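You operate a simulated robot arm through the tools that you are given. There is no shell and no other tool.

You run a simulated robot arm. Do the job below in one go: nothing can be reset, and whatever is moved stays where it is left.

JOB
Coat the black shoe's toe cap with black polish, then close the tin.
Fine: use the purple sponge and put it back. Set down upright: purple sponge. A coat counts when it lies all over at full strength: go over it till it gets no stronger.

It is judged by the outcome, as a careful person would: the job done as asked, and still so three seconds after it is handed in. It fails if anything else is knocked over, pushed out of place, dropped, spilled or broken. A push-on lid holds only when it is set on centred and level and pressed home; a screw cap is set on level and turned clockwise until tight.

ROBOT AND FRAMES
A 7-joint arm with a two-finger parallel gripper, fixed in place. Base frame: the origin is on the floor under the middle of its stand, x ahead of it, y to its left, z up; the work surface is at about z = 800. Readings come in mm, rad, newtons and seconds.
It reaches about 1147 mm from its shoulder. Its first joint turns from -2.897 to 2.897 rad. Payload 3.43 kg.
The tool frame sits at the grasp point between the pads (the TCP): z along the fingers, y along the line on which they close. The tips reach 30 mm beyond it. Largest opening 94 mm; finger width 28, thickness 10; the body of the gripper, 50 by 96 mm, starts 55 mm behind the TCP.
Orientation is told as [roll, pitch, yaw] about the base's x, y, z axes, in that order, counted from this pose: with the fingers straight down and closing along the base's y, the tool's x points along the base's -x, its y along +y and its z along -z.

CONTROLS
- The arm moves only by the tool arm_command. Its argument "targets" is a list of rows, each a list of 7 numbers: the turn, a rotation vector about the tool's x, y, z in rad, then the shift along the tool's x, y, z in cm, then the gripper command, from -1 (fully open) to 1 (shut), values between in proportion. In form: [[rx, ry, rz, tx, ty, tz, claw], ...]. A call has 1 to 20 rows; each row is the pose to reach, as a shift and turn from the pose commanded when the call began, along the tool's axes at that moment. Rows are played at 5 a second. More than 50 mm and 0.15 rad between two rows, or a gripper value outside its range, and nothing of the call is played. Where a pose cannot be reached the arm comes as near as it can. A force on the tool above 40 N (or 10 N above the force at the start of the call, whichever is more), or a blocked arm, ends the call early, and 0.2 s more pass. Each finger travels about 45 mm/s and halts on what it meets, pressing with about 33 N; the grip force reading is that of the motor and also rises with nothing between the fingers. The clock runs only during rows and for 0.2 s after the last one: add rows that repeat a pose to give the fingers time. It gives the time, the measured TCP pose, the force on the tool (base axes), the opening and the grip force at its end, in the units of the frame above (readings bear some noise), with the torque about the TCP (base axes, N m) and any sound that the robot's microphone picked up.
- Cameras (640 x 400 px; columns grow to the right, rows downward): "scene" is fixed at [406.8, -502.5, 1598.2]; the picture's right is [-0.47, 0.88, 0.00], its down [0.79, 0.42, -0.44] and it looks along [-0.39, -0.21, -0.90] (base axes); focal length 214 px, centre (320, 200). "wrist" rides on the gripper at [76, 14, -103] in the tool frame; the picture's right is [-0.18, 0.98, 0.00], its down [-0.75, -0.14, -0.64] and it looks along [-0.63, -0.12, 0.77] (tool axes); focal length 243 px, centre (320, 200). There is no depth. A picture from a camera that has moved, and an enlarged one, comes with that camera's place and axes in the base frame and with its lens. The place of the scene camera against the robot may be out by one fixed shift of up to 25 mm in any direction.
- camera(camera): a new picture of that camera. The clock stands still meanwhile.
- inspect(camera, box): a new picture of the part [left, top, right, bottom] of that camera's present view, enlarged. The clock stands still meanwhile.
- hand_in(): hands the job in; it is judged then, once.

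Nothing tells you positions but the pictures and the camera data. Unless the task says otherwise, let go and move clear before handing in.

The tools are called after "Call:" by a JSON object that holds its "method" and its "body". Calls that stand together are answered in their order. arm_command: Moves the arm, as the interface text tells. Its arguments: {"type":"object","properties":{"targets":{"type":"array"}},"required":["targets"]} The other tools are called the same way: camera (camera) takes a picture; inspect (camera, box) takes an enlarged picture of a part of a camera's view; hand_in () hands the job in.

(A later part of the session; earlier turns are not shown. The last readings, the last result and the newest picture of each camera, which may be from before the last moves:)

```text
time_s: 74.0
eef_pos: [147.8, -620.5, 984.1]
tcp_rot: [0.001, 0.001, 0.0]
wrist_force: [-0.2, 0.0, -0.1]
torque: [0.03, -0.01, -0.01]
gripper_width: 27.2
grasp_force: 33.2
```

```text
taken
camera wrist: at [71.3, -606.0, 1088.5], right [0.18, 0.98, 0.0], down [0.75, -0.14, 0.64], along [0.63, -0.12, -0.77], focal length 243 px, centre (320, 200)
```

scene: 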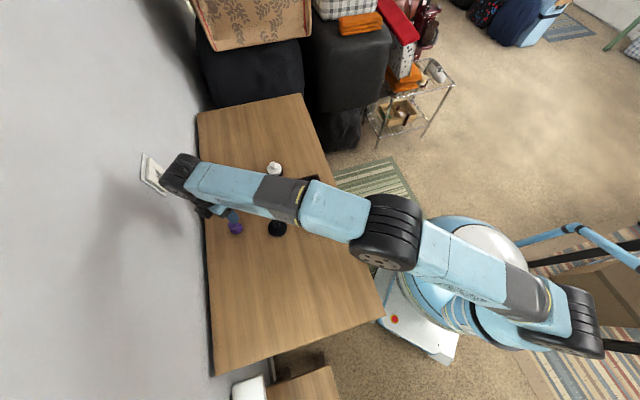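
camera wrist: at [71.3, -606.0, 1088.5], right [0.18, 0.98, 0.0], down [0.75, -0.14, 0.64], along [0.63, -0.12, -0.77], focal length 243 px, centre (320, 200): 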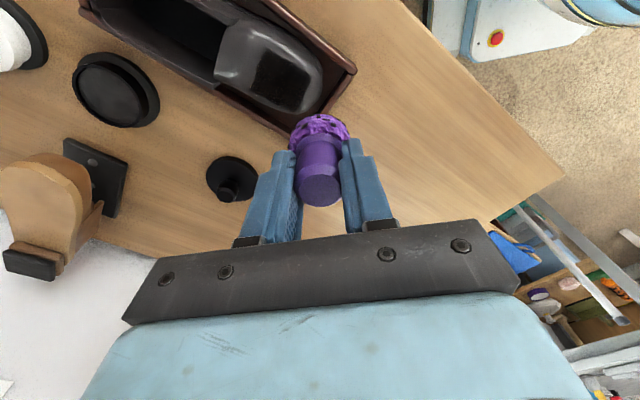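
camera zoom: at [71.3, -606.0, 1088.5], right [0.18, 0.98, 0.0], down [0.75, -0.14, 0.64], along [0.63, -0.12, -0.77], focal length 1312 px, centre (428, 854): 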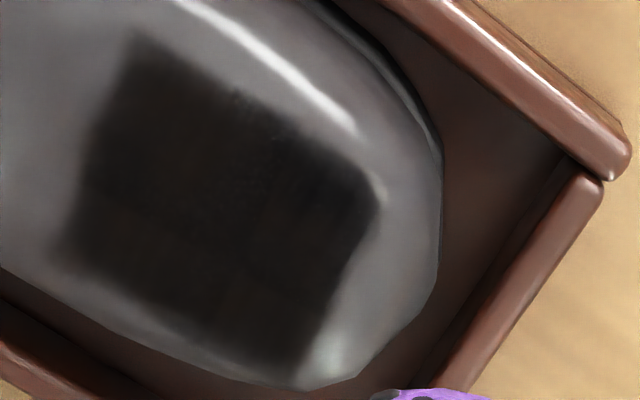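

The rectangle looks evenly dark. To be sure of full strength I'll reload the sponge in the tin and go over it all again.

Call:
{"method": "arm_command", "body": {"targets": [[0, 0, 0, 0.5, -2.5, -1.6, 0.8], [0, 0, 0, 1.3, -6.5, -1.6, 0.8], [0, 0, 0, 2.1, -11, -1.6, 0.8], [0, 0, 0, 2.9, -15.5, -1.6, 0.8], [0, 0, 0, 3.7, -19.5, -1.6, 0.8], [0, 0, 0, 4.01, -21.7, -1.6, 0.8], [0, 0, 0, 4.01, -21.7, 1.5, 0.8], [0, 0, 0, 4.01, -21.7, 5, 0.8], [0, 0, 0, 4.01, -21.7, 8, 0.8], [0, 0, 0, 4.01, -21.7, 9.5, 0.8], [0, 0, 0, 4.01, -21.7, 10.1, 0.8], [0, 0, 0, 4.01, -21.7, 10.1, 0.8]]}}

Call:
{"method": "inspect", "body": {"camera": "wrist", "box": [220, 60, 420, 220]}}

```text
time_s: 76.6
eef_pos: [107.7, -837.5, 883.3]
tcp_rot: [0.0, 0.0, 0.0]
wrist_force: [-0.6, 0.2, -0.4]
torque: [0.02, -0.02, -0.01]
gripper_width: 27.4
grasp_force: 33.0
```

```text
2.50 times, centred on (320, 140) of wrist
camera zoom: at [30.9, -822.5, 987.7], right [0.18, 0.98, 0.0], down [0.75, -0.14, 0.64], along [0.63, -0.12, -0.77], focal length 606 px, centre (320, 350)
```

zoom: 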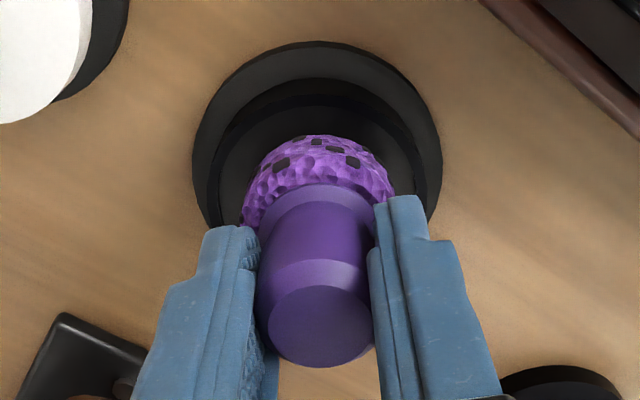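

Call:
{"method": "arm_command", "body": {"targets": [[0, 0, 0, 0, 0, 0.2, 0.8], [0, 0, 0, 0, 0, 0.3, 0.8], [0, 0, 0, 0, 0, 0.35, 0.8], [0, 0, 0, 0, 0, 0.35, 0.8], [0, 0, 0.1, 0, 0, 0.35, 0.8], [0, 0, 0.2, 0, 0, 0.35, 0.8], [0, 0, 0.1, 0, 0, 0.35, 0.8], [0, 0, 0, 0, 0, 0.35, 0.8], [0, 0, 0, 0, 0, 0.35, 0.8]]}}

```text
time_s: 78.6
eef_pos: [107.4, -837.8, 879.0]
tcp_rot: [0.0, -0.001, 0.0]
wrist_force: [-0.3, 0.6, -0.1]
torque: [0.0, -0.02, 0.0]
gripper_width: 27.2
grasp_force: 32.9
```

Call:
{"method": "arm_command", "body": {"targets": [[0, 0, 0, 0, 0, 0.1, 0.8], [0, 0, 0, 0, 0, 0.2, 0.8], [0, 0, 0, 0, 0, 0.2, 0.8]]}}

```text
time_s: 79.4
eef_pos: [107.6, -839.3, 877.2]
tcp_rot: [0.0, -0.001, 0.001]
wrist_force: [0.3, -0.2, -0.1]
torque: [-0.01, -0.02, -0.03]
gripper_width: 27.3
grasp_force: 33.0
```

Call:
{"method": "arm_command", "body": {"targets": [[0, 0, 0, 0, 0, 0.1, 0.8], [0, 0, 0, 0, 0, 0.2, 0.8], [0, 0, 0, 0, 0, 0.2, 0.8]]}}

Call:
{"method": "inspect", "body": {"camera": "scene", "box": [250, 160, 310, 210]}}

```text
time_s: 80.2
eef_pos: [107.7, -837.8, 876.5]
tcp_rot: [-0.001, 0.0, 0.0]
wrist_force: [2.1, 0.4, 10.0]
torque: [0.08, -0.02, -0.01]
gripper_width: 27.3
grasp_force: 33.1
```

```text
8.00 times, centred on (280, 185) of scene
camera zoom: at [406.8, -502.5, 1598.2], right [-0.47, 0.88, 0.0], down [0.79, 0.42, -0.44], along [-0.39, -0.21, -0.9], focal length 1716 px, centre (640, 320)
```

zoom: 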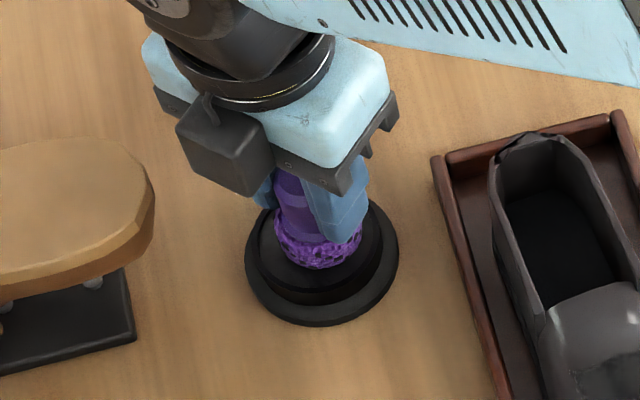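

Call:
{"method": "arm_command", "body": {"targets": [[0, 0, 0.1, 0, 0, 0, 0.8], [0, 0, 0.2, 0, 0, 0, 0.8], [0, 0, 0.1, 0, 0, 0, 0.8], [0, 0, 0, 0, 0, 0, 0.8], [0, 0, -0.1, 0, 0, 0, 0.8], [0, 0, -0.2, 0, 0, 0, 0.8], [0, 0, -0.1, 0, 0, 0, 0.8], [0, 0, 0, 0, 0, 0, 0.8], [0, 0, 0, 0, 0, -1, 0.8], [0, 0, 0, 0, 0, -4, 0.8], [0, 0, 0, 0, 0, -8, 0.8], [0, 0, 0, 0, 0, -12, 0.8], [0, 0, 0, 0, 0, -12, 0.8]]}}

Call:
{"method": "inspect", "body": {"camera": "scene", "box": [260, 160, 345, 230]}}

Call:
{"method": "camera", "body": {"camera": "wrist"}}

```text
time_s: 83.0
eef_pos: [105.9, -837.9, 996.1]
tcp_rot: [-0.001, -0.001, 0.001]
wrist_force: [0.0, -0.7, 0.1]
torque: [-0.01, 0.01, 0.02]
gripper_width: 27.5
grasp_force: 33.1
```

```text
5.71 times, centred on (302, 195) of scene
camera zoom: at [406.8, -502.5, 1598.2], right [-0.47, 0.88, 0.0], down [0.79, 0.42, -0.44], along [-0.39, -0.21, -0.9], focal length 1226 px, centre (420, 229)
```

zoom: 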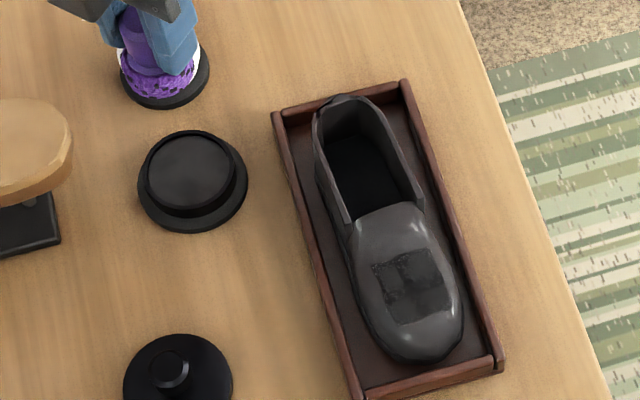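

```text
taken
camera wrist: at [30.1, -822.9, 1100.3], right [0.18, 0.98, 0.0], down [0.75, -0.14, 0.64], along [0.63, -0.12, -0.77], focal length 243 px, centre (320, 200)
```

wrist: 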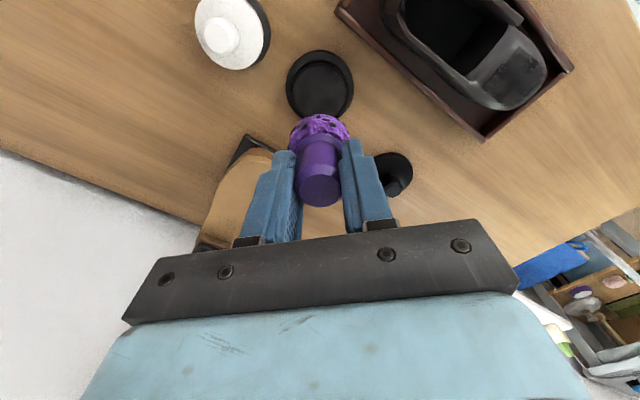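

Now the scene camera has a clear view of the whole shoe, so I'll enlarge it.

Call:
{"method": "inspect", "body": {"camera": "scene", "box": [305, 188, 338, 224]}}

Call:
{"method": "inspect", "body": {"camera": "scene", "box": [312, 198, 330, 216]}}

Call:
{"method": "inspect", "body": {"camera": "wrist", "box": [430, 10, 590, 140]}}

```text
11.11 times, centred on (322, 206) of scene
camera zoom: at [406.8, -502.5, 1598.2], right [-0.47, 0.88, 0.0], down [0.79, 0.42, -0.44], along [-0.39, -0.21, -0.9], focal length 2383 px, centre (303, 133)
```

zoom: 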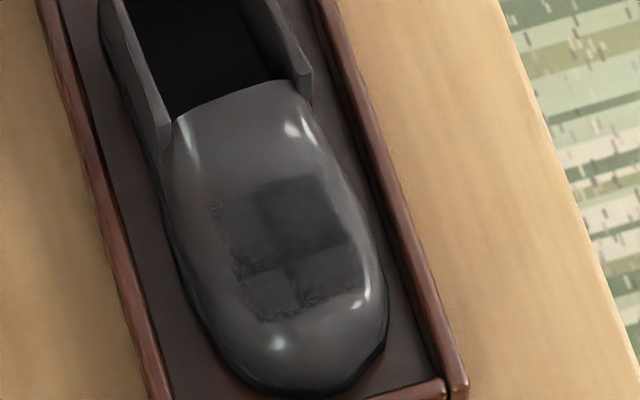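

```text
16.00 times, centred on (321, 207) of scene
camera zoom: at [406.8, -502.5, 1598.2], right [-0.47, 0.88, 0.0], down [0.79, 0.42, -0.44], along [-0.39, -0.21, -0.9], focal length 3432 px, centre (304, 88)
```

zoom: 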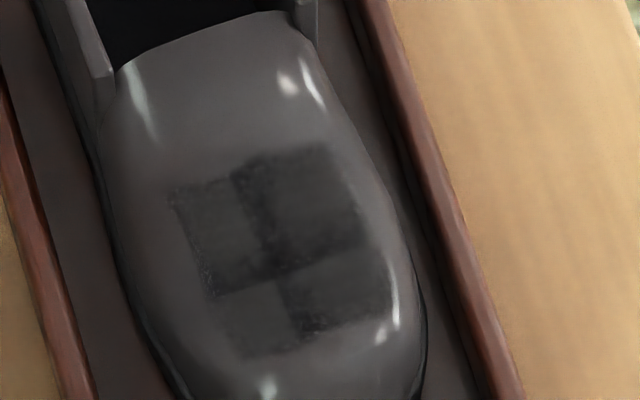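

```text
3.08 times, centred on (510, 75) of wrist
camera zoom: at [30.1, -822.9, 1100.3], right [0.18, 0.98, 0.0], down [0.75, -0.14, 0.64], along [0.63, -0.12, -0.77], focal length 746 px, centre (-265, 585)
```

zoom: 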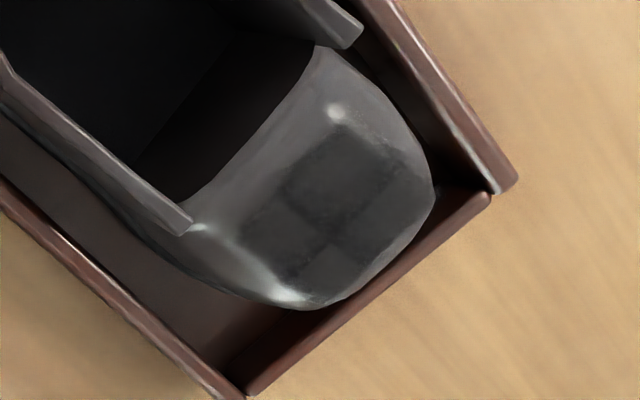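

The scene view shows four blocks of coat with the two on the tin side lighter, so more rubbing is needed there. I'll go back over the front-left block with a slight tilt.

Call:
{"method": "arm_command", "body": {"targets": [[0, 0, 0, -0.5, 3, 0, 0.8], [0, 0, 0, -1.3, 7, 0, 0.8], [0, 0, 0, -2.1, 11, 0, 0.8], [0, 0, 0, -3.0, 15, 0, 0.8], [0, 0.05, 0, -3.86, 19.2, 0, 0.8], [0.011, 0.1095, 0, -3.86, 19.2, 3, 0.8], [0.011, 0.1095, 0, -3.86, 19.2, 6, 0.8], [0.011, 0.1095, 0, -3.86, 19.2, 8.1, 0.8], [0.011, 0.1095, 0, -3.86, 19.2, 8.6, 0.8], [0.011, 0.1095, 0, -3.86, 19.2, 8.6, 0.8]]}}

Call:
{"method": "inspect", "body": {"camera": "wrist", "box": [220, 20, 420, 180]}}

```text
time_s: 85.2
eef_pos: [145.5, -646.0, 908.7]
tcp_rot: [-0.01, 0.111, -0.002]
wrist_force: [0.5, 0.6, 0.1]
torque: [0.01, -0.02, 0.05]
gripper_width: 27.6
grasp_force: 33.2
```

```text
2.50 times, centred on (320, 100) of wrist
camera zoom: at [80.8, -630.0, 1021.3], right [0.18, 0.98, -0.03], down [0.82, -0.13, 0.56], along [0.54, -0.13, -0.83], focal length 606 px, centre (320, 450)
```

zoom: 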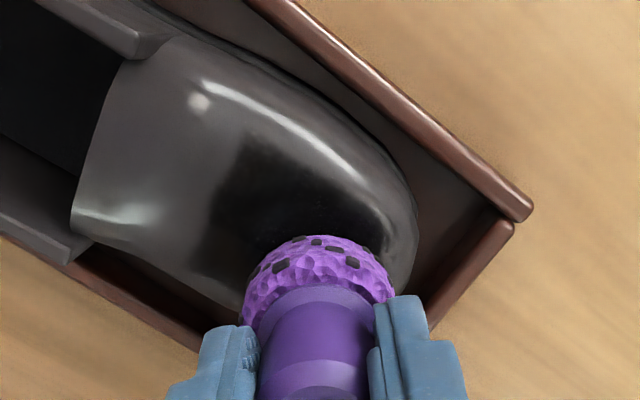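

Call:
{"method": "arm_command", "body": {"targets": [[0, 0, 0, 0, 0, 0.2, 0.8], [0, 0, 0, 0, 0, 0.4, 0.8], [0, 0, 0, 0, 0, 0.4, 0.8]]}}

```text
time_s: 86.0
eef_pos: [144.8, -646.2, 906.1]
tcp_rot: [-0.01, 0.108, 0.0]
wrist_force: [0.3, -0.3, 0.0]
torque: [-0.01, 0.0, 0.01]
gripper_width: 27.2
grasp_force: 33.3
```

Call:
{"method": "arm_command", "body": {"targets": [[0, 0, 0, 0, 0, 0.15, 0.8], [0, 0, 0, 0, 0, 0.25, 0.8], [0, 0, 0, 0, 0, 0.25, 0.8]]}}

```text
time_s: 86.8
eef_pos: [145.7, -645.8, 902.9]
tcp_rot: [-0.012, 0.109, 0.0]
wrist_force: [0.6, -0.8, 4.9]
torque: [0.0, -0.1, -0.02]
gripper_width: 27.3
grasp_force: 33.2
```

Call:
{"method": "arm_command", "body": {"targets": [[0, 0, 0, 0.3, 0.2, 0.02, 0.8], [0, 0, 0, 0.5, 0.1, 0.02, 0.8], [0, 0, 0, 0.5, -0.3, 0.02, 0.8], [0, 0, 0, 0.2, -0.5, 0.02, 0.8], [0, 0, 0, -0.2, -0.3, 0.02, 0.8], [0, 0, 0, -0.3, 0.1, 0.02, 0.8], [0, 0, 0, 0, 0.4, 0.02, 0.8], [0, 0, 0, 0.4, 0.3, 0.02, 0.8], [0, 0, 0, 0.6, -0.1, 0.02, 0.8], [0, 0, 0, 0.3, -0.5, 0.02, 0.8], [0, 0, 0, -0.1, -0.4, 0.02, 0.8], [0, 0, 0, -0.3, 0, 0.02, 0.8], [0, 0, 0, 0, 0.4, 0.02, 0.8], [0, 0, 0, 0.4, 0.3, 0.02, 0.8], [0, 0, 0, 0.6, -0.1, 0.02, 0.8], [0, 0, 0, 0.3, -0.5, 0.02, 0.8], [0, 0, 0, 0, -0.2, 0.02, 0.8], [0, 0, 0, 0, 0, 0.02, 0.8]]}}

Call:
{"method": "inspect", "body": {"camera": "wrist", "box": [220, 20, 420, 180]}}

```text
time_s: 90.6
eef_pos: [144.2, -646.1, 903.5]
tcp_rot: [-0.011, 0.109, -0.001]
wrist_force: [0.6, 0.3, -0.3]
torque: [0.01, 0.0, -0.01]
gripper_width: 27.5
grasp_force: 32.8
```

```text
2.50 times, centred on (320, 100) of wrist
camera zoom: at [80.6, -629.9, 1015.2], right [0.18, 0.98, -0.03], down [0.82, -0.13, 0.56], along [0.54, -0.13, -0.83], focal length 606 px, centre (320, 450)
```

zoom: 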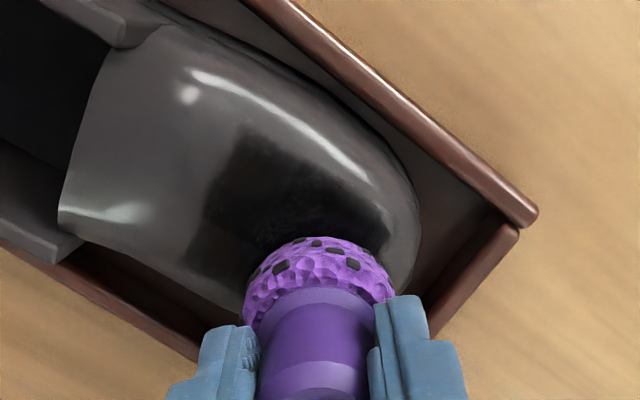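

Call:
{"method": "arm_command", "body": {"targets": [[0, 0, 0, 0, 0, 0.05, 0.8], [0, 0, 0, 0, 0, 0.1, 0.8], [0, 0, 0, 0, 0, 0.1, 0.8]]}}

```text
time_s: 91.4
eef_pos: [146.4, -646.4, 902.5]
tcp_rot: [-0.012, 0.11, 0.001]
wrist_force: [0.4, -0.1, 3.1]
torque: [0.0, -0.01, -0.03]
gripper_width: 27.2
grasp_force: 32.9
```

Call:
{"method": "arm_command", "body": {"targets": [[0, 0, 0, 0.25, -0.31, 0.02, 0.8], [0, 0, 0, 0.51, -0.62, 0.03, 0.8], [0, 0, 0, 0.76, -0.93, 0.04, 0.8], [0, 0, 0, 1.01, -1.24, 0.05, 0.8], [0, 0, 0, 1.27, -1.55, 0.05, 0.8], [0, 0, 0, 1.01, -1.24, 0.05, 0.8], [0, 0, 0, 0.76, -0.93, 0.04, 0.8], [0, 0, 0, 0.51, -0.62, 0.03, 0.8], [0, 0, 0, 0.25, -0.31, 0.03, 0.8], [0, 0, 0, 0, 0, 0.03, 0.8], [0, 0, 0, -0.25, 0.31, 0.03, 0.8], [0, 0, 0, 0, 0, 0.03, 0.8], [0, 0, 0, 0.51, -0.62, 0.04, 0.8], [0, 0, 0, 1.01, -1.24, 0.05, 0.8], [0, 0, 0, 1.01, -1.24, 0.05, 0.8]]}}

```text
time_s: 94.6
eef_pos: [135.4, -658.9, 902.4]
tcp_rot: [-0.012, 0.11, 0.0]
wrist_force: [5.0, 3.4, 5.5]
torque: [0.29, -0.34, -0.04]
gripper_width: 27.7
grasp_force: 32.7
```

Call:
{"method": "arm_command", "body": {"targets": [[0, 0, 0, 0, 0, -1, 0.8], [0, 0, 0, 0, 0, -4, 0.8], [0, 0, 0, 0, 0, -8, 0.8], [0, -0.05, 0, 2, -4, -9, 0.8], [-0.011, -0.1095, 0, 4, -8, -9, 0.8], [-0.011, -0.1095, 0, 6, -12, -9, 0.8], [-0.011, -0.1095, 0, 6, -12, -9, 0.8]]}}

Call:
{"method": "inspect", "body": {"camera": "scene", "box": [305, 188, 338, 224]}}

Call:
{"method": "inspect", "body": {"camera": "scene", "box": [312, 198, 330, 216]}}

Call:
{"method": "camera", "body": {"camera": "wrist"}}

```text
time_s: 96.2
eef_pos: [85.9, -777.7, 1000.6]
tcp_rot: [0.001, 0.0, 0.001]
wrist_force: [-0.1, 0.3, 0.3]
torque: [-0.01, 0.01, -0.02]
gripper_width: 27.3
grasp_force: 32.9
```

```text
11.11 times, centred on (322, 206) of scene
camera zoom: at [406.8, -502.5, 1598.2], right [-0.47, 0.88, 0.0], down [0.79, 0.42, -0.44], along [-0.39, -0.21, -0.9], focal length 2383 px, centre (303, 133)
```

zoom: 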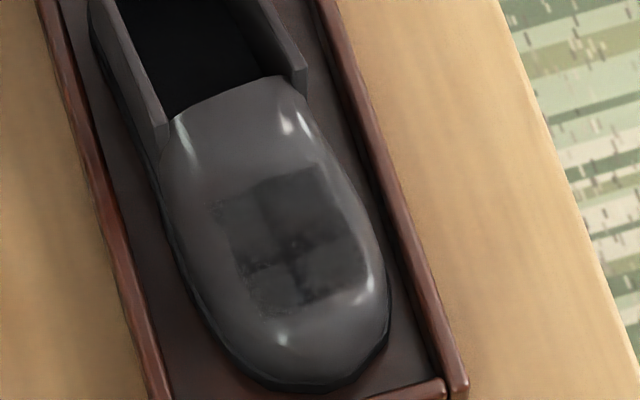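

```text
16.00 times, centred on (321, 207) of scene
camera zoom: at [406.8, -502.5, 1598.2], right [-0.47, 0.88, 0.0], down [0.79, 0.42, -0.44], along [-0.39, -0.21, -0.9], focal length 3432 px, centre (304, 88)
```

zoom: 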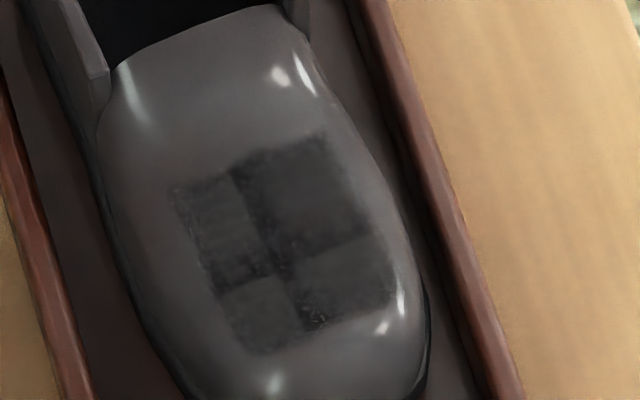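

```text
taken
camera wrist: at [8.7, -761.8, 1105.2], right [0.18, 0.98, 0.0], down [0.75, -0.14, 0.64], along [0.63, -0.12, -0.77], focal length 243 px, centre (320, 200)
```

wrist: 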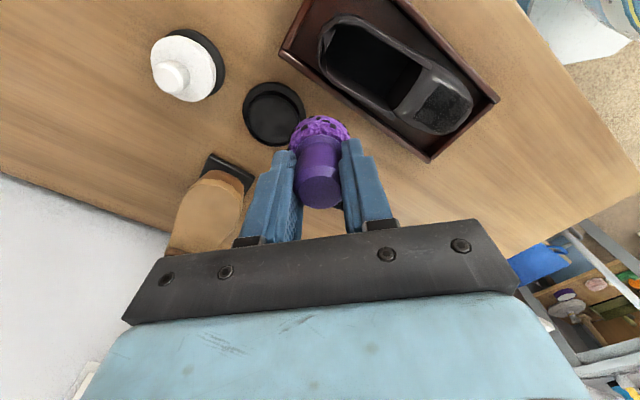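

Call:
{"method": "inspect", "body": {"camera": "wrist", "box": [380, 40, 500, 150]}}

```text
3.64 times, centred on (440, 95) of wrist
camera zoom: at [8.7, -761.8, 1105.2], right [0.18, 0.98, 0.0], down [0.75, -0.14, 0.64], along [0.63, -0.12, -0.77], focal length 882 px, centre (-116, 582)
```

zoom: 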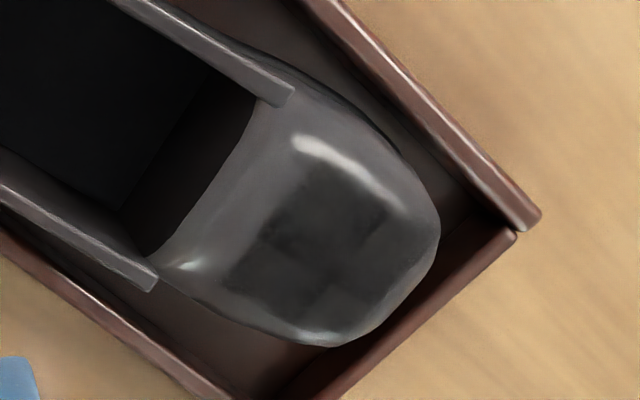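

Call:
{"method": "arm_command", "body": {"targets": [[0, 0, 0, -1.3, 3.5, 0, 0.8], [0, 0, 0, -2.6, 7.1, 0, 0.8], [0, 0, 0, -3.9, 10.7, 0, 0.8], [0.058, 0.0475, 0, -5.19, 14.23, 0, 0.8], [0.116, 0.095, 0, -5.19, 14.23, 3.5, 0.8], [0.116, 0.095, 0, -5.19, 14.23, 7, 0.8], [0.116, 0.095, 0, -5.19, 14.23, 9.0, 0.8], [0.116, 0.095, 0, -5.19, 14.23, 9.5, 0.8], [0.116, 0.095, 0, -5.19, 14.23, 9.5, 0.8]]}}

```text
time_s: 98.2
eef_pos: [137.0, -635.8, 903.4]
tcp_rot: [-0.118, 0.094, -0.007]
wrist_force: [0.1, 0.0, -0.4]
torque: [0.03, 0.01, -0.02]
gripper_width: 27.7
grasp_force: 33.2
```

Call:
{"method": "arm_command", "body": {"targets": [[0, 0, 0, 0, 0, 0.1, 0.8], [0, 0, 0, 0, 0, 0.2, 0.8], [0, 0, 0, 0, 0, 0.2, 0.8]]}}

```text
time_s: 99.0
eef_pos: [137.2, -635.7, 902.8]
tcp_rot: [-0.116, 0.094, -0.006]
wrist_force: [-0.7, 0.5, 0.6]
torque: [0.0, -0.01, 0.02]
gripper_width: 27.2
grasp_force: 32.8
```

Call:
{"method": "arm_command", "body": {"targets": [[0, 0, 0, 0, 0, 0.08, 0.8], [0, 0, 0, 0, 0, 0.16, 0.8], [0, 0, 0, 0, 0, 0.16, 0.8]]}}

```text
time_s: 99.8
eef_pos: [135.8, -634.9, 902.4]
tcp_rot: [-0.117, 0.094, -0.005]
wrist_force: [1.1, 2.0, 9.3]
torque: [0.08, -0.03, 0.02]
gripper_width: 27.3
grasp_force: 32.9
```

Contact is well centred here at about 9 N. I'll rub this front row with gentle side-to-side strokes.

Call:
{"method": "arm_command", "body": {"targets": [[0, 0, 0, 0.31, 0.25, -0.01, 0.8], [0, 0, 0, 0.62, 0.51, -0.01, 0.8], [0, 0, 0, 0.31, 0.25, -0.01, 0.8], [0, 0, 0, 0, 0, -0.01, 0.8], [0, 0, 0, -0.31, -0.25, -0.01, 0.8], [0, 0, 0, -0.62, -0.51, -0.01, 0.8], [0, 0, 0, -0.77, -0.63, -0.01, 0.8], [0, 0, 0, -0.46, -0.38, -0.01, 0.8], [0, 0, 0, -0.15, -0.13, 0, 0.8], [0, 0, 0, 0.15, 0.13, 0, 0.8], [0, 0, 0, 0.46, 0.38, 0, 0.8], [0, 0, 0, 0.77, 0.63, 0, 0.8], [0, 0, 0, 0.46, 0.38, 0, 0.8], [0, 0, 0, 0.15, 0.13, 0, 0.8], [0, 0, 0, -0.15, -0.13, 0, 0.8], [0, 0, 0, -0.46, -0.38, 0, 0.8], [0, 0, 0, -0.77, -0.63, 0, 0.8], [0, 0, 0, -0.31, -0.25, 0, 0.8], [0, 0, 0, 0, 0, 0, 0.8]]}}

```text
time_s: 103.8
eef_pos: [136.3, -636.3, 902.4]
tcp_rot: [-0.118, 0.095, -0.006]
wrist_force: [5.6, -1.7, 7.5]
torque: [-0.07, -0.29, -0.03]
gripper_width: 27.4
grasp_force: 32.7
```

Call:
{"method": "arm_command", "body": {"targets": [[0, 0, 0, 0, 0, -0.3, 0.8], [0, 0, 0, 0, 0, -0.6, 0.8], [-0.04, -0.03, 0, 0.8, -1.0, -0.5, 0.8], [-0.077, -0.063, 0, 1.66, -2.03, -0.21, 0.8], [-0.077, -0.063, 0, 1.66, -2.03, -0.21, 0.8]]}}

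```text
time_s: 105.0
eef_pos: [121.0, -656.1, 908.2]
tcp_rot: [-0.038, 0.031, 0.001]
wrist_force: [0.8, 0.0, -0.5]
torque: [0.01, -0.01, -0.01]
gripper_width: 27.4
grasp_force: 32.6
```

Call:
{"method": "arm_command", "body": {"targets": [[0, 0, 0, 0, 0, 0.15, 0.8], [0, 0, 0, 0, 0, 0.3, 0.8], [0, 0, 0, 0, 0, 0.3, 0.8]]}}

```text
time_s: 105.8
eef_pos: [120.4, -655.4, 903.7]
tcp_rot: [-0.038, 0.031, 0.0]
wrist_force: [-0.2, 0.1, -1.6]
torque: [0.03, 0.02, -0.03]
gripper_width: 27.4
grasp_force: 33.0
```

Call:
{"method": "arm_command", "body": {"targets": [[0, 0, 0, 0, 0, 0.1, 0.8], [0, 0, 0, 0, 0, 0.2, 0.8], [0, 0, 0, 0, 0, 0.2, 0.8]]}}

```text
time_s: 106.6
eef_pos: [120.7, -656.5, 902.4]
tcp_rot: [-0.038, 0.032, 0.002]
wrist_force: [-0.2, 0.5, -1.0]
torque: [0.0, 0.01, -0.03]
gripper_width: 27.3
grasp_force: 32.3
```

Call:
{"method": "arm_command", "body": {"targets": [[0, 0, 0, 0, 0, 0.1, 0.8], [0, 0, 0, 0, 0, 0.2, 0.8], [0, 0, 0, 0, 0, 0.2, 0.8]]}}

```text
time_s: 107.4
eef_pos: [119.7, -656.0, 902.0]
tcp_rot: [-0.04, 0.032, -0.002]
wrist_force: [1.7, 1.7, 13.1]
torque: [0.31, -0.14, 0.01]
gripper_width: 27.2
grasp_force: 32.8
```

Call:
{"method": "arm_command", "body": {"targets": [[-0.02, -0.016, 0, 0, 0, -0.05, 0.8], [-0.0387, -0.0317, 0, 0.31, 0.25, -0.05, 0.8], [-0.0387, -0.0317, 0, 0.62, 0.51, -0.05, 0.8], [-0.0387, -0.0317, 0, 0.31, 0.25, -0.05, 0.8], [-0.0387, -0.0317, 0, 0, 0, -0.05, 0.8], [-0.0387, -0.0317, 0, -0.31, -0.25, -0.05, 0.8], [-0.0387, -0.0317, 0, -0.62, -0.51, -0.05, 0.8], [-0.0387, -0.0317, 0, -0.93, -0.76, -0.05, 0.8], [-0.0387, -0.0317, 0, -0.62, -0.51, -0.05, 0.8], [-0.0387, -0.0317, 0, -0.31, -0.25, -0.05, 0.8], [-0.0387, -0.0317, 0, 0, 0, -0.05, 0.8], [-0.0387, -0.0317, 0, 0, 0, -0.05, 0.8]]}}

```text
time_s: 110.0
eef_pos: [120.2, -656.7, 902.0]
tcp_rot: [0.0, 0.0, 0.0]
wrist_force: [3.2, -2.5, 6.4]
torque: [-0.24, -0.13, 0.1]
gripper_width: 27.4
grasp_force: 33.2
```

Call:
{"method": "arm_command", "body": {"targets": [[0, 0, 0, 0.39, 0.32, 0, 0.8], [0, 0, 0, 0.77, 0.63, 0, 0.8], [0, 0, 0, 0.46, 1.02, 0, 0.8], [0, 0, 0, 0.07, 0.7, 0, 0.8], [0, 0, 0, -0.32, 0.39, 0, 0.8], [0, 0, 0, -0.7, 0.07, 0, 0.8], [0, 0, 0, -1.09, -0.25, 0, 0.8], [0, 0, 0, -0.77, -0.63, 0, 0.8], [0, 0, 0, -0.39, -0.32, 0, 0.8], [0, 0, 0, 0, 0, 0, 0.8], [0, 0, 0, 0.25, -0.31, 0, 0.8], [0, 0, 0, 0.64, 0.01, 0, 0.8], [0, 0, 0, 0.25, -0.31, 0, 0.8], [0, 0, 0, -0.13, -0.63, 0, 0.8], [0, 0, 0, -0.52, -0.94, 0, 0.8], [0, 0, 0, -0.39, -0.32, 0, 0.8], [0, 0, 0, 0, 0, 0, 0.8]]}}

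Call:
{"method": "arm_command", "body": {"targets": [[0, 0, 0, 0, 0, -1, 0.8], [0, 0, 0, 0, 0, -4, 0.8], [0, 0, 0, 0, 0, -8, 0.8], [0, 0, 0, 1, -3.5, -9.5, 0.8], [0, 0, 0, 2, -7.5, -9.5, 0.8], [0, 0, 0, 3, -11.5, -9.5, 0.8], [0, 0, 0, 3.5, -12.2, -9.5, 0.8], [0, 0, 0, 3.5, -12.2, -9.5, 0.8]]}}

Call:
{"method": "inspect", "body": {"camera": "scene", "box": [305, 188, 338, 224]}}

Call:
{"method": "inspect", "body": {"camera": "scene", "box": [312, 198, 330, 216]}}

Call:
{"method": "inspect", "body": {"camera": "wrist", "box": [380, 40, 500, 150]}}

```text
time_s: 113.6
eef_pos: [122.2, -655.9, 901.1]
tcp_rot: [-0.002, 0.0, -0.001]
wrist_force: [6.0, -3.5, 8.7]
torque: [-0.34, -0.21, 0.15]
gripper_width: 27.5
grasp_force: 32.6
```

```text
time_s: 115.4
eef_pos: [85.3, -777.7, 995.3]
tcp_rot: [0.0, 0.001, -0.001]
wrist_force: [-0.3, 0.1, 0.1]
torque: [-0.01, 0.0, -0.03]
gripper_width: 27.0
grasp_force: 32.9
```

```text
11.11 times, centred on (322, 206) of scene
camera zoom: at [406.8, -502.5, 1598.2], right [-0.47, 0.88, 0.0], down [0.79, 0.42, -0.44], along [-0.39, -0.21, -0.9], focal length 2383 px, centre (303, 133)
```

zoom: 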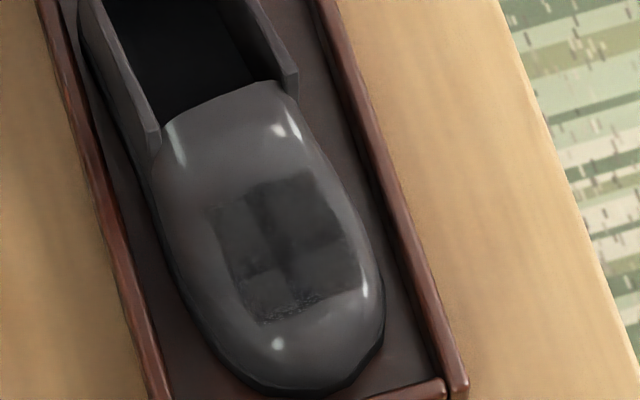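

```text
16.00 times, centred on (321, 207) of scene
camera zoom: at [406.8, -502.5, 1598.2], right [-0.47, 0.88, 0.0], down [0.79, 0.42, -0.44], along [-0.39, -0.21, -0.9], focal length 3432 px, centre (304, 88)
```

zoom: 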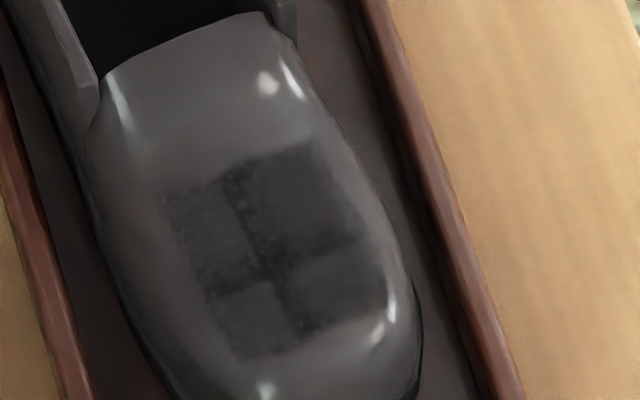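

```text
3.64 times, centred on (440, 95) of wrist
camera zoom: at [8.7, -762.4, 1099.5], right [0.18, 0.98, 0.0], down [0.75, -0.14, 0.64], along [0.63, -0.12, -0.77], focal length 882 px, centre (-116, 582)
```

zoom: 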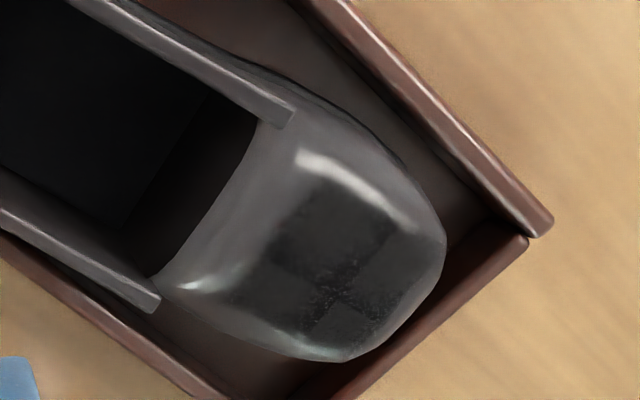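

Call:
{"method": "arm_command", "body": {"targets": [[0, 0, 0, -1.4, 3.7, 0, 0.8], [0, 0, 0, -2.8, 7.4, 0, 0.8], [0, 0, 0, -4.1, 11.1, 0.3, 0.8], [0, 0, 0, -5.47, 14.82, 0.6, 0.8], [0, 0, 0, -5.47, 14.82, 0.6, 0.8]]}}

Call:
{"method": "inspect", "body": {"camera": "wrist", "box": [240, 20, 370, 120]}}

Call:
{"method": "inspect", "body": {"camera": "wrist", "box": [265, 45, 345, 110]}}

```text
time_s: 116.6
eef_pos: [140.3, -629.9, 989.8]
tcp_rot: [0.0, -0.001, 0.0]
wrist_force: [-0.4, 0.3, -0.6]
torque: [0.01, 0.0, -0.04]
gripper_width: 27.5
grasp_force: 33.1
```

```text
4.00 times, centred on (305, 70) of wrist
camera zoom: at [63.6, -613.7, 1093.5], right [0.18, 0.98, 0.0], down [0.75, -0.14, 0.64], along [0.63, -0.12, -0.77], focal length 970 px, centre (380, 720)
```

zoom: 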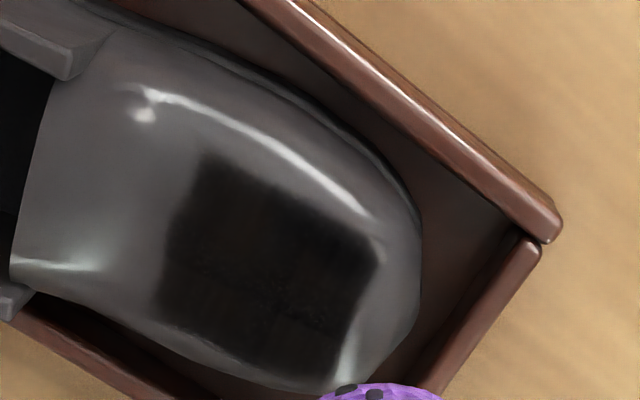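

```text
6.15 times, centred on (305, 78) of wrist
camera zoom: at [63.6, -613.7, 1093.5], right [0.18, 0.98, 0.0], down [0.75, -0.14, 0.64], along [0.63, -0.12, -0.77], focal length 1493 px, centre (412, 954)
```

zoom: 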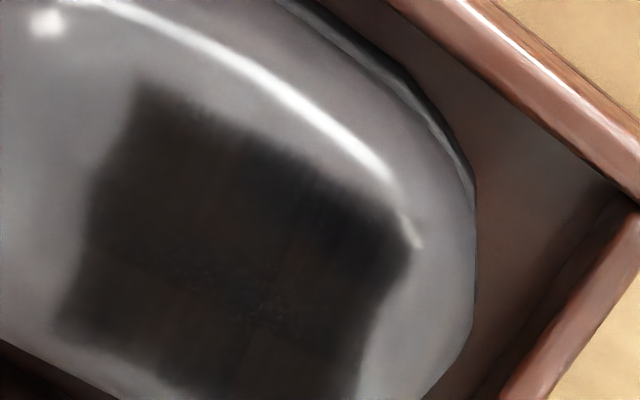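

The coat looks uniform from above, perhaps a little lighter on the tin side. I'll work the tin-side column once more with a matching tilt, then compare from this same view.

Call:
{"method": "arm_command", "body": {"targets": [[-0.038, 0.046, 0, 0.1, -1.1, 3, 0.8], [-0.076, 0.093, 0, 0.32, -2.2, 6, 0.8], [-0.076, 0.093, 0, 0.32, -3.25, 8.0, 0.8], [-0.076, 0.093, 0, 0.32, -3.25, 8.6, 0.8], [-0.076, 0.093, 0, 0.32, -3.25, 8.6, 0.8]]}}

Call:
{"method": "inspect", "body": {"camera": "wrist", "box": [220, 20, 420, 180]}}

```text
time_s: 117.8
eef_pos: [136.6, -662.5, 904.2]
tcp_rot: [0.078, 0.094, 0.004]
wrist_force: [-0.8, 0.7, 0.3]
torque: [-0.03, 0.0, 0.0]
gripper_width: 27.3
grasp_force: 32.5
```

```text
2.50 times, centred on (320, 100) of wrist
camera zoom: at [70.3, -654.7, 1015.7], right [0.19, 0.98, 0.06], down [0.81, -0.19, 0.56], along [0.56, -0.06, -0.83], focal length 606 px, centre (320, 450)
```

zoom: 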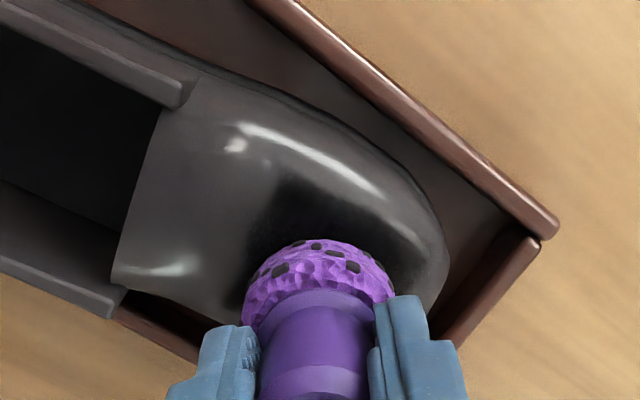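

Call:
{"method": "arm_command", "body": {"targets": [[0, 0, 0, 0, 0, 0.1, 0.8], [0, 0, 0, 0, 0, 0.2, 0.8], [0, 0, 0, 0, 0, 0.2, 0.8]]}}

```text
time_s: 118.6
eef_pos: [137.4, -661.9, 902.1]
tcp_rot: [0.077, 0.095, 0.004]
wrist_force: [0.8, 0.7, -1.2]
torque: [0.02, -0.01, 0.0]
gripper_width: 27.4
grasp_force: 33.3
```

Call:
{"method": "arm_command", "body": {"targets": [[0, 0, 0, 0, 0, 0.1, 0.8], [0, 0, 0, 0, 0, 0.2, 0.8], [0, 0, 0, 0, 0, 0.2, 0.8]]}}

```text
time_s: 119.4
eef_pos: [137.3, -660.9, 901.1]
tcp_rot: [0.075, 0.095, 0.005]
wrist_force: [1.1, 0.8, 11.2]
torque: [-0.12, 0.08, 0.01]
gripper_width: 27.5
grasp_force: 33.4
```

Call:
{"method": "arm_command", "body": {"targets": [[0.046, 0.038, 0, -0.31, -0.25, -0.05, 0.8], [0.046, 0.038, 0, -0.31, -0.25, -0.02, 0.8], [0.046, 0.038, 0, 0, 0, -0.02, 0.8], [0.046, 0.038, 0, 0.31, 0.25, -0.02, 0.8], [0.046, 0.038, 0, 0.31, 0.25, -0.15, 0.8], [0.046, 0.038, 0, -0.69, 0.21, -0.15, 0.8], [0.046, 0.038, 0, -0.69, 0.21, 0, 0.8], [0.046, 0.038, 0, -0.38, 0.46, 0, 0.8], [0.046, 0.038, 0, -0.07, 0.72, 0, 0.8], [0.046, 0.038, 0, -0.07, 0.72, -0.15, 0.8], [0.046, 0.038, 0, -1.07, 0.68, -0.15, 0.8], [0.046, 0.038, 0, -1.07, 0.68, 0.02, 0.8], [0.046, 0.038, 0, -0.76, 0.93, 0.02, 0.8], [0.046, 0.038, 0, -0.45, 1.18, 0.02, 0.8], [0.046, 0.038, 0, -0.45, 1.18, 0.02, 0.8]]}}

```text
time_s: 122.6
eef_pos: [141.2, -650.8, 900.6]
tcp_rot: [0.03, 0.132, 0.005]
wrist_force: [-1.1, -0.2, 0.8]
torque: [-0.01, 0.01, 0.0]
gripper_width: 27.3
grasp_force: 32.6
```

Call:
{"method": "arm_command", "body": {"targets": [[0, 0, 0, 0, 0, 0.05, 0.8], [0, 0, 0, 0, 0, 0.1, 0.8], [0, 0, 0, 0, 0, 0.1, 0.8]]}}

```text
time_s: 123.4
eef_pos: [140.5, -650.6, 899.9]
tcp_rot: [0.03, 0.13, 0.004]
wrist_force: [0.9, -0.9, 8.9]
torque: [0.13, -0.1, -0.01]
gripper_width: 27.2
grasp_force: 32.9
```

Call:
{"method": "arm_command", "body": {"targets": [[0, 0, 0, 0, 0, -0.15, 0.8], [0, 0, 0, -0.77, -0.63, -0.1, 0.8], [0, 0, 0, -0.77, -0.63, 0.02, 0.8], [0, 0, 0, -0.46, -0.38, 0.02, 0.8], [0, 0, 0, -0.15, -0.13, 0.02, 0.8], [0, 0, 0, 0.15, 0.13, 0.02, 0.8], [0, 0, 0, 0.46, 0.38, 0.02, 0.8], [0, 0, 0, 0.46, 0.38, -0.15, 0.8], [0, 0, 0, -0.39, -1.09, -0.15, 0.8], [0, 0, 0, -0.39, -1.09, 0, 0.8], [0, 0, 0, -0.08, -0.84, 0, 0.8], [0, 0, 0, 0.23, -0.59, 0, 0.8], [0, 0, 0, 0.54, -0.34, 0, 0.8], [0, 0, 0, 0.84, -0.08, 0, 0.8], [0, 0, 0, 0.84, -0.08, -0.15, 0.8], [0, 0, 0, -0.39, -1.09, -0.15, 0.8], [0, 0, 0, -0.39, -1.09, 0, 0.8], [0, 0, 0, 0.23, -0.59, 0, 0.8], [0, 0, 0, 0.54, -0.34, 0, 0.8]]}}

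```text
time_s: 127.4
eef_pos: [136.3, -652.7, 899.5]
tcp_rot: [0.03, 0.13, 0.004]
wrist_force: [4.5, -3.2, 5.7]
torque: [-0.03, -0.28, -0.1]
gripper_width: 27.4
grasp_force: 33.0
```

Now I'll return to the same overhead viewing pose to compare the shade.

Call:
{"method": "arm_command", "body": {"targets": [[0, 0, 0, 0, 0, -1, 0.8], [0, 0, 0, 0, 0, -4, 0.8], [0.03, -0.131, 0, 0, 0.8, -6.5, 0.8], [0.03, -0.131, 0, 0.6, 2.0, -9, 0.8], [0.03, -0.131, 0, 0.6, 2.0, -9, 0.8]]}}

Call:
{"method": "inspect", "body": {"camera": "wrist", "box": [240, 20, 370, 120]}}

Call:
{"method": "inspect", "body": {"camera": "scene", "box": [305, 188, 338, 224]}}

```text
time_s: 128.6
eef_pos: [141.7, -636.8, 989.4]
tcp_rot: [-0.001, 0.0, 0.002]
wrist_force: [0.6, 0.5, -1.4]
torque: [-0.01, 0.01, 0.01]
gripper_width: 27.3
grasp_force: 32.9
```

```text
4.00 times, centred on (305, 70) of wrist
camera zoom: at [65.5, -620.6, 1094.7], right [0.18, 0.98, 0.0], down [0.75, -0.14, 0.64], along [0.63, -0.12, -0.77], focal length 970 px, centre (380, 720)
```

zoom: 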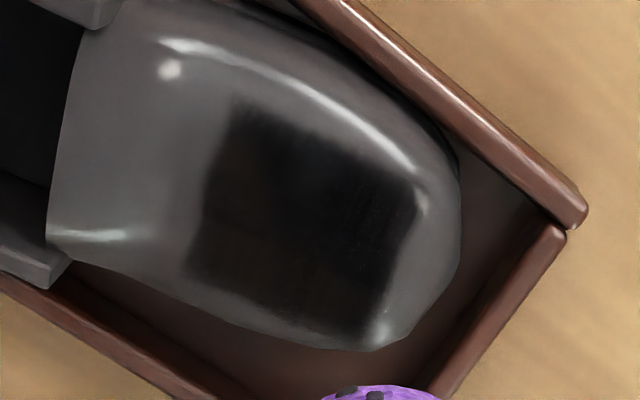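

```text
11.11 times, centred on (322, 206) of scene
camera zoom: at [406.8, -502.5, 1598.2], right [-0.47, 0.88, 0.0], down [0.79, 0.42, -0.44], along [-0.39, -0.21, -0.9], focal length 2383 px, centre (303, 133)
```

zoom: 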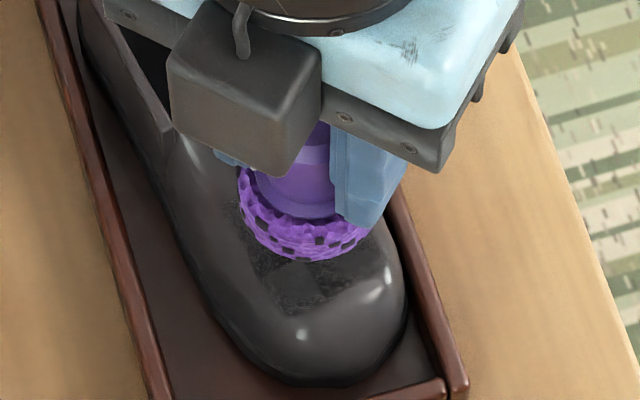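

Call:
{"method": "inspect", "body": {"camera": "wrist", "box": [280, 40, 328, 106]}}

Call:
{"method": "inspect", "body": {"camera": "wrist", "box": [284, 46, 320, 76]}}

Call:
{"method": "inspect", "body": {"camera": "wrist", "box": [280, 70, 330, 104]}}

```text
6.06 times, centred on (304, 73) of wrist
camera zoom: at [65.5, -620.6, 1094.7], right [0.18, 0.98, 0.0], down [0.75, -0.14, 0.64], along [0.63, -0.12, -0.77], focal length 1470 px, centre (417, 970)
```

zoom: 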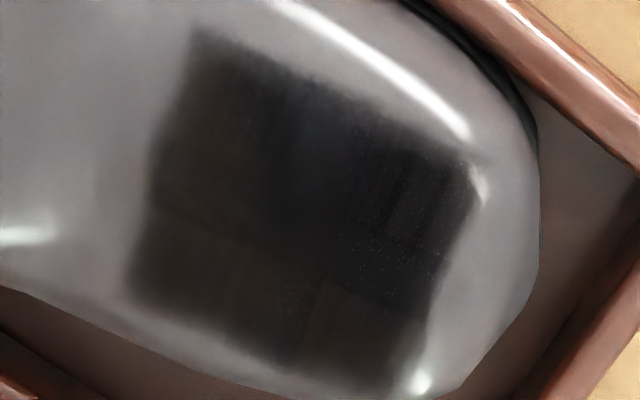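

```text
13.33 times, centred on (302, 61) of wrist
camera zoom: at [65.5, -620.6, 1094.7], right [0.18, 0.98, 0.0], down [0.75, -0.14, 0.64], along [0.63, -0.12, -0.77], focal length 3235 px, centre (560, 2053)
```

zoom: 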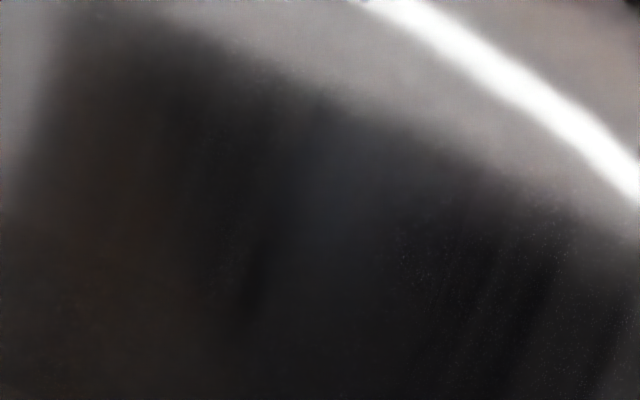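

```text
11.76 times, centred on (305, 87) of wrist
camera zoom: at [65.5, -620.6, 1094.7], right [0.18, 0.98, 0.0], down [0.75, -0.14, 0.64], along [0.63, -0.12, -0.77], focal length 2854 px, centre (496, 1529)
```

zoom: 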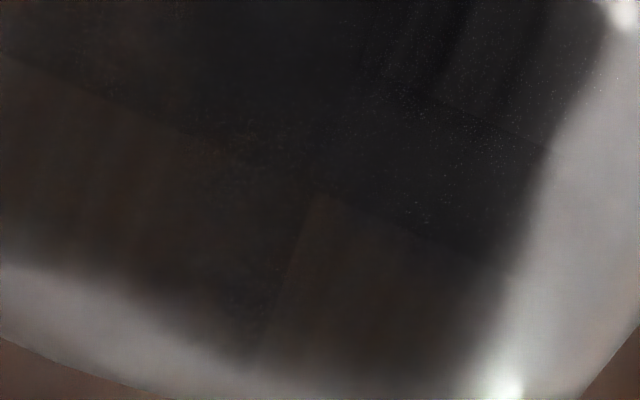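

All four blocks look evenly dark now; slight tint differences look like reflections. To be certain, I'll reload once more, do a final pass, and compare from the same viewpoint.

Call:
{"method": "arm_command", "body": {"targets": [[0, 0, 0, 0.5, -2.5, -1.0, 0.8], [0, 0, 0, 1.2, -6.5, -1.0, 0.8], [0, 0, 0, 1.9, -10.5, -1.0, 0.8], [0, 0, 0, 2.6, -14.5, -1.0, 0.8], [0, 0, 0, 3.2, -18.5, -1.0, 0.8], [0, 0, 0, 3.42, -20.2, -1.0, 0.8], [0, 0, 0, 3.42, -20.2, 2, 0.8], [0, 0, 0, 3.42, -20.2, 6, 0.8], [0, 0, 0, 3.42, -20.2, 9, 0.8], [0, 0, 0, 3.42, -20.2, 10.6, 0.8], [0, 0, 0, 3.42, -20.2, 11.1, 0.8], [0, 0, 0, 3.42, -20.2, 11.1, 0.8]]}}

Call:
{"method": "inspect", "body": {"camera": "wrist", "box": [220, 60, 420, 220]}}

Call:
{"method": "inspect", "body": {"camera": "scene", "box": [305, 188, 338, 224]}}

Call:
{"method": "inspect", "body": {"camera": "scene", "box": [312, 198, 330, 216]}}

```text
time_s: 131.2
eef_pos: [107.6, -837.8, 879.6]
tcp_rot: [0.0, -0.001, 0.003]
wrist_force: [-0.9, -0.5, -0.3]
torque: [0.01, 0.01, 0.0]
gripper_width: 27.0
grasp_force: 32.9
```

```text
2.50 times, centred on (320, 140) of wrist
camera zoom: at [31.4, -822.8, 983.5], right [0.18, 0.98, 0.0], down [0.75, -0.14, 0.64], along [0.63, -0.12, -0.77], focal length 606 px, centre (320, 350)
```

zoom: 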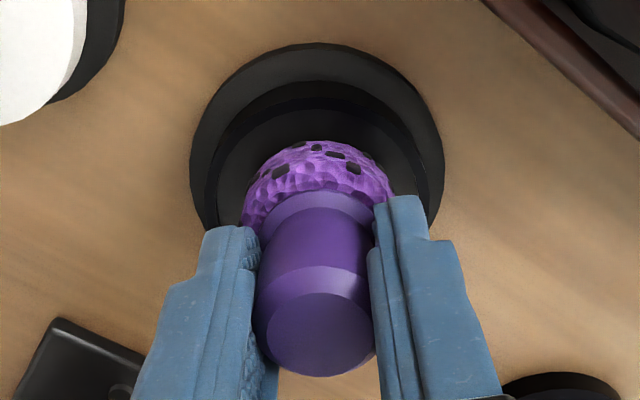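

```text
11.11 times, centred on (322, 206) of scene
camera zoom: at [406.8, -502.5, 1598.2], right [-0.47, 0.88, 0.0], down [0.79, 0.42, -0.44], along [-0.39, -0.21, -0.9], focal length 2383 px, centre (303, 133)
```

zoom: 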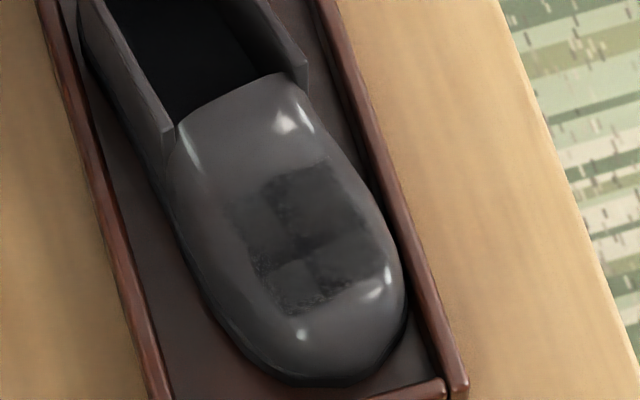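

```text
16.00 times, centred on (321, 207) of scene
camera zoom: at [406.8, -502.5, 1598.2], right [-0.47, 0.88, 0.0], down [0.79, 0.42, -0.44], along [-0.39, -0.21, -0.9], focal length 3432 px, centre (304, 88)
```

zoom: 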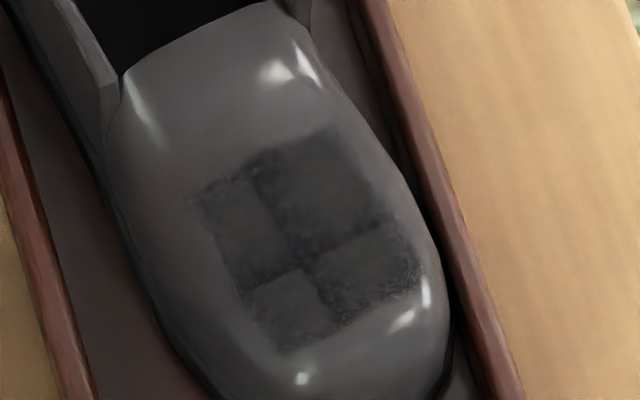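

Call:
{"method": "arm_command", "body": {"targets": [[0, 0, 0, 0, 0, 0.15, 0.8], [0, 0, 0, 0, 0, 0.3, 0.8], [0, 0, 0, 0, 0, 0.4, 0.8], [0, 0, 0, 0, 0, 0.4, 0.8]]}}

```text
time_s: 132.2
eef_pos: [108.7, -837.1, 876.1]
tcp_rot: [0.001, 0.0, 0.002]
wrist_force: [0.4, 1.2, -0.5]
torque: [0.01, 0.02, 0.05]
gripper_width: 27.2
grasp_force: 32.5
```

Call:
{"method": "arm_command", "body": {"targets": [[0, 0, 0, 0, 0, 0.1, 0.8], [0, 0, 0, 0, 0, 0.2, 0.8], [0, 0, 0, 0, 0, 0.2, 0.8]]}}

```text
time_s: 133.0
eef_pos: [107.5, -838.5, 874.5]
tcp_rot: [0.002, -0.001, 0.002]
wrist_force: [0.1, -0.3, 0.8]
torque: [0.0, 0.0, 0.01]
gripper_width: 27.5
grasp_force: 33.3
```

Call:
{"method": "arm_command", "body": {"targets": [[0, 0, 0, 0, 0, 0.08, 0.8], [0, 0, 0, 0, 0, 0.15, 0.8], [0, 0, 0, 0, 0, 0.15, 0.8]]}}

```text
time_s: 133.8
eef_pos: [108.1, -837.9, 873.0]
tcp_rot: [-0.001, -0.001, 0.003]
wrist_force: [1.2, -0.1, 14.7]
torque: [0.03, 0.2, 0.02]
gripper_width: 27.4
grasp_force: 32.2
```

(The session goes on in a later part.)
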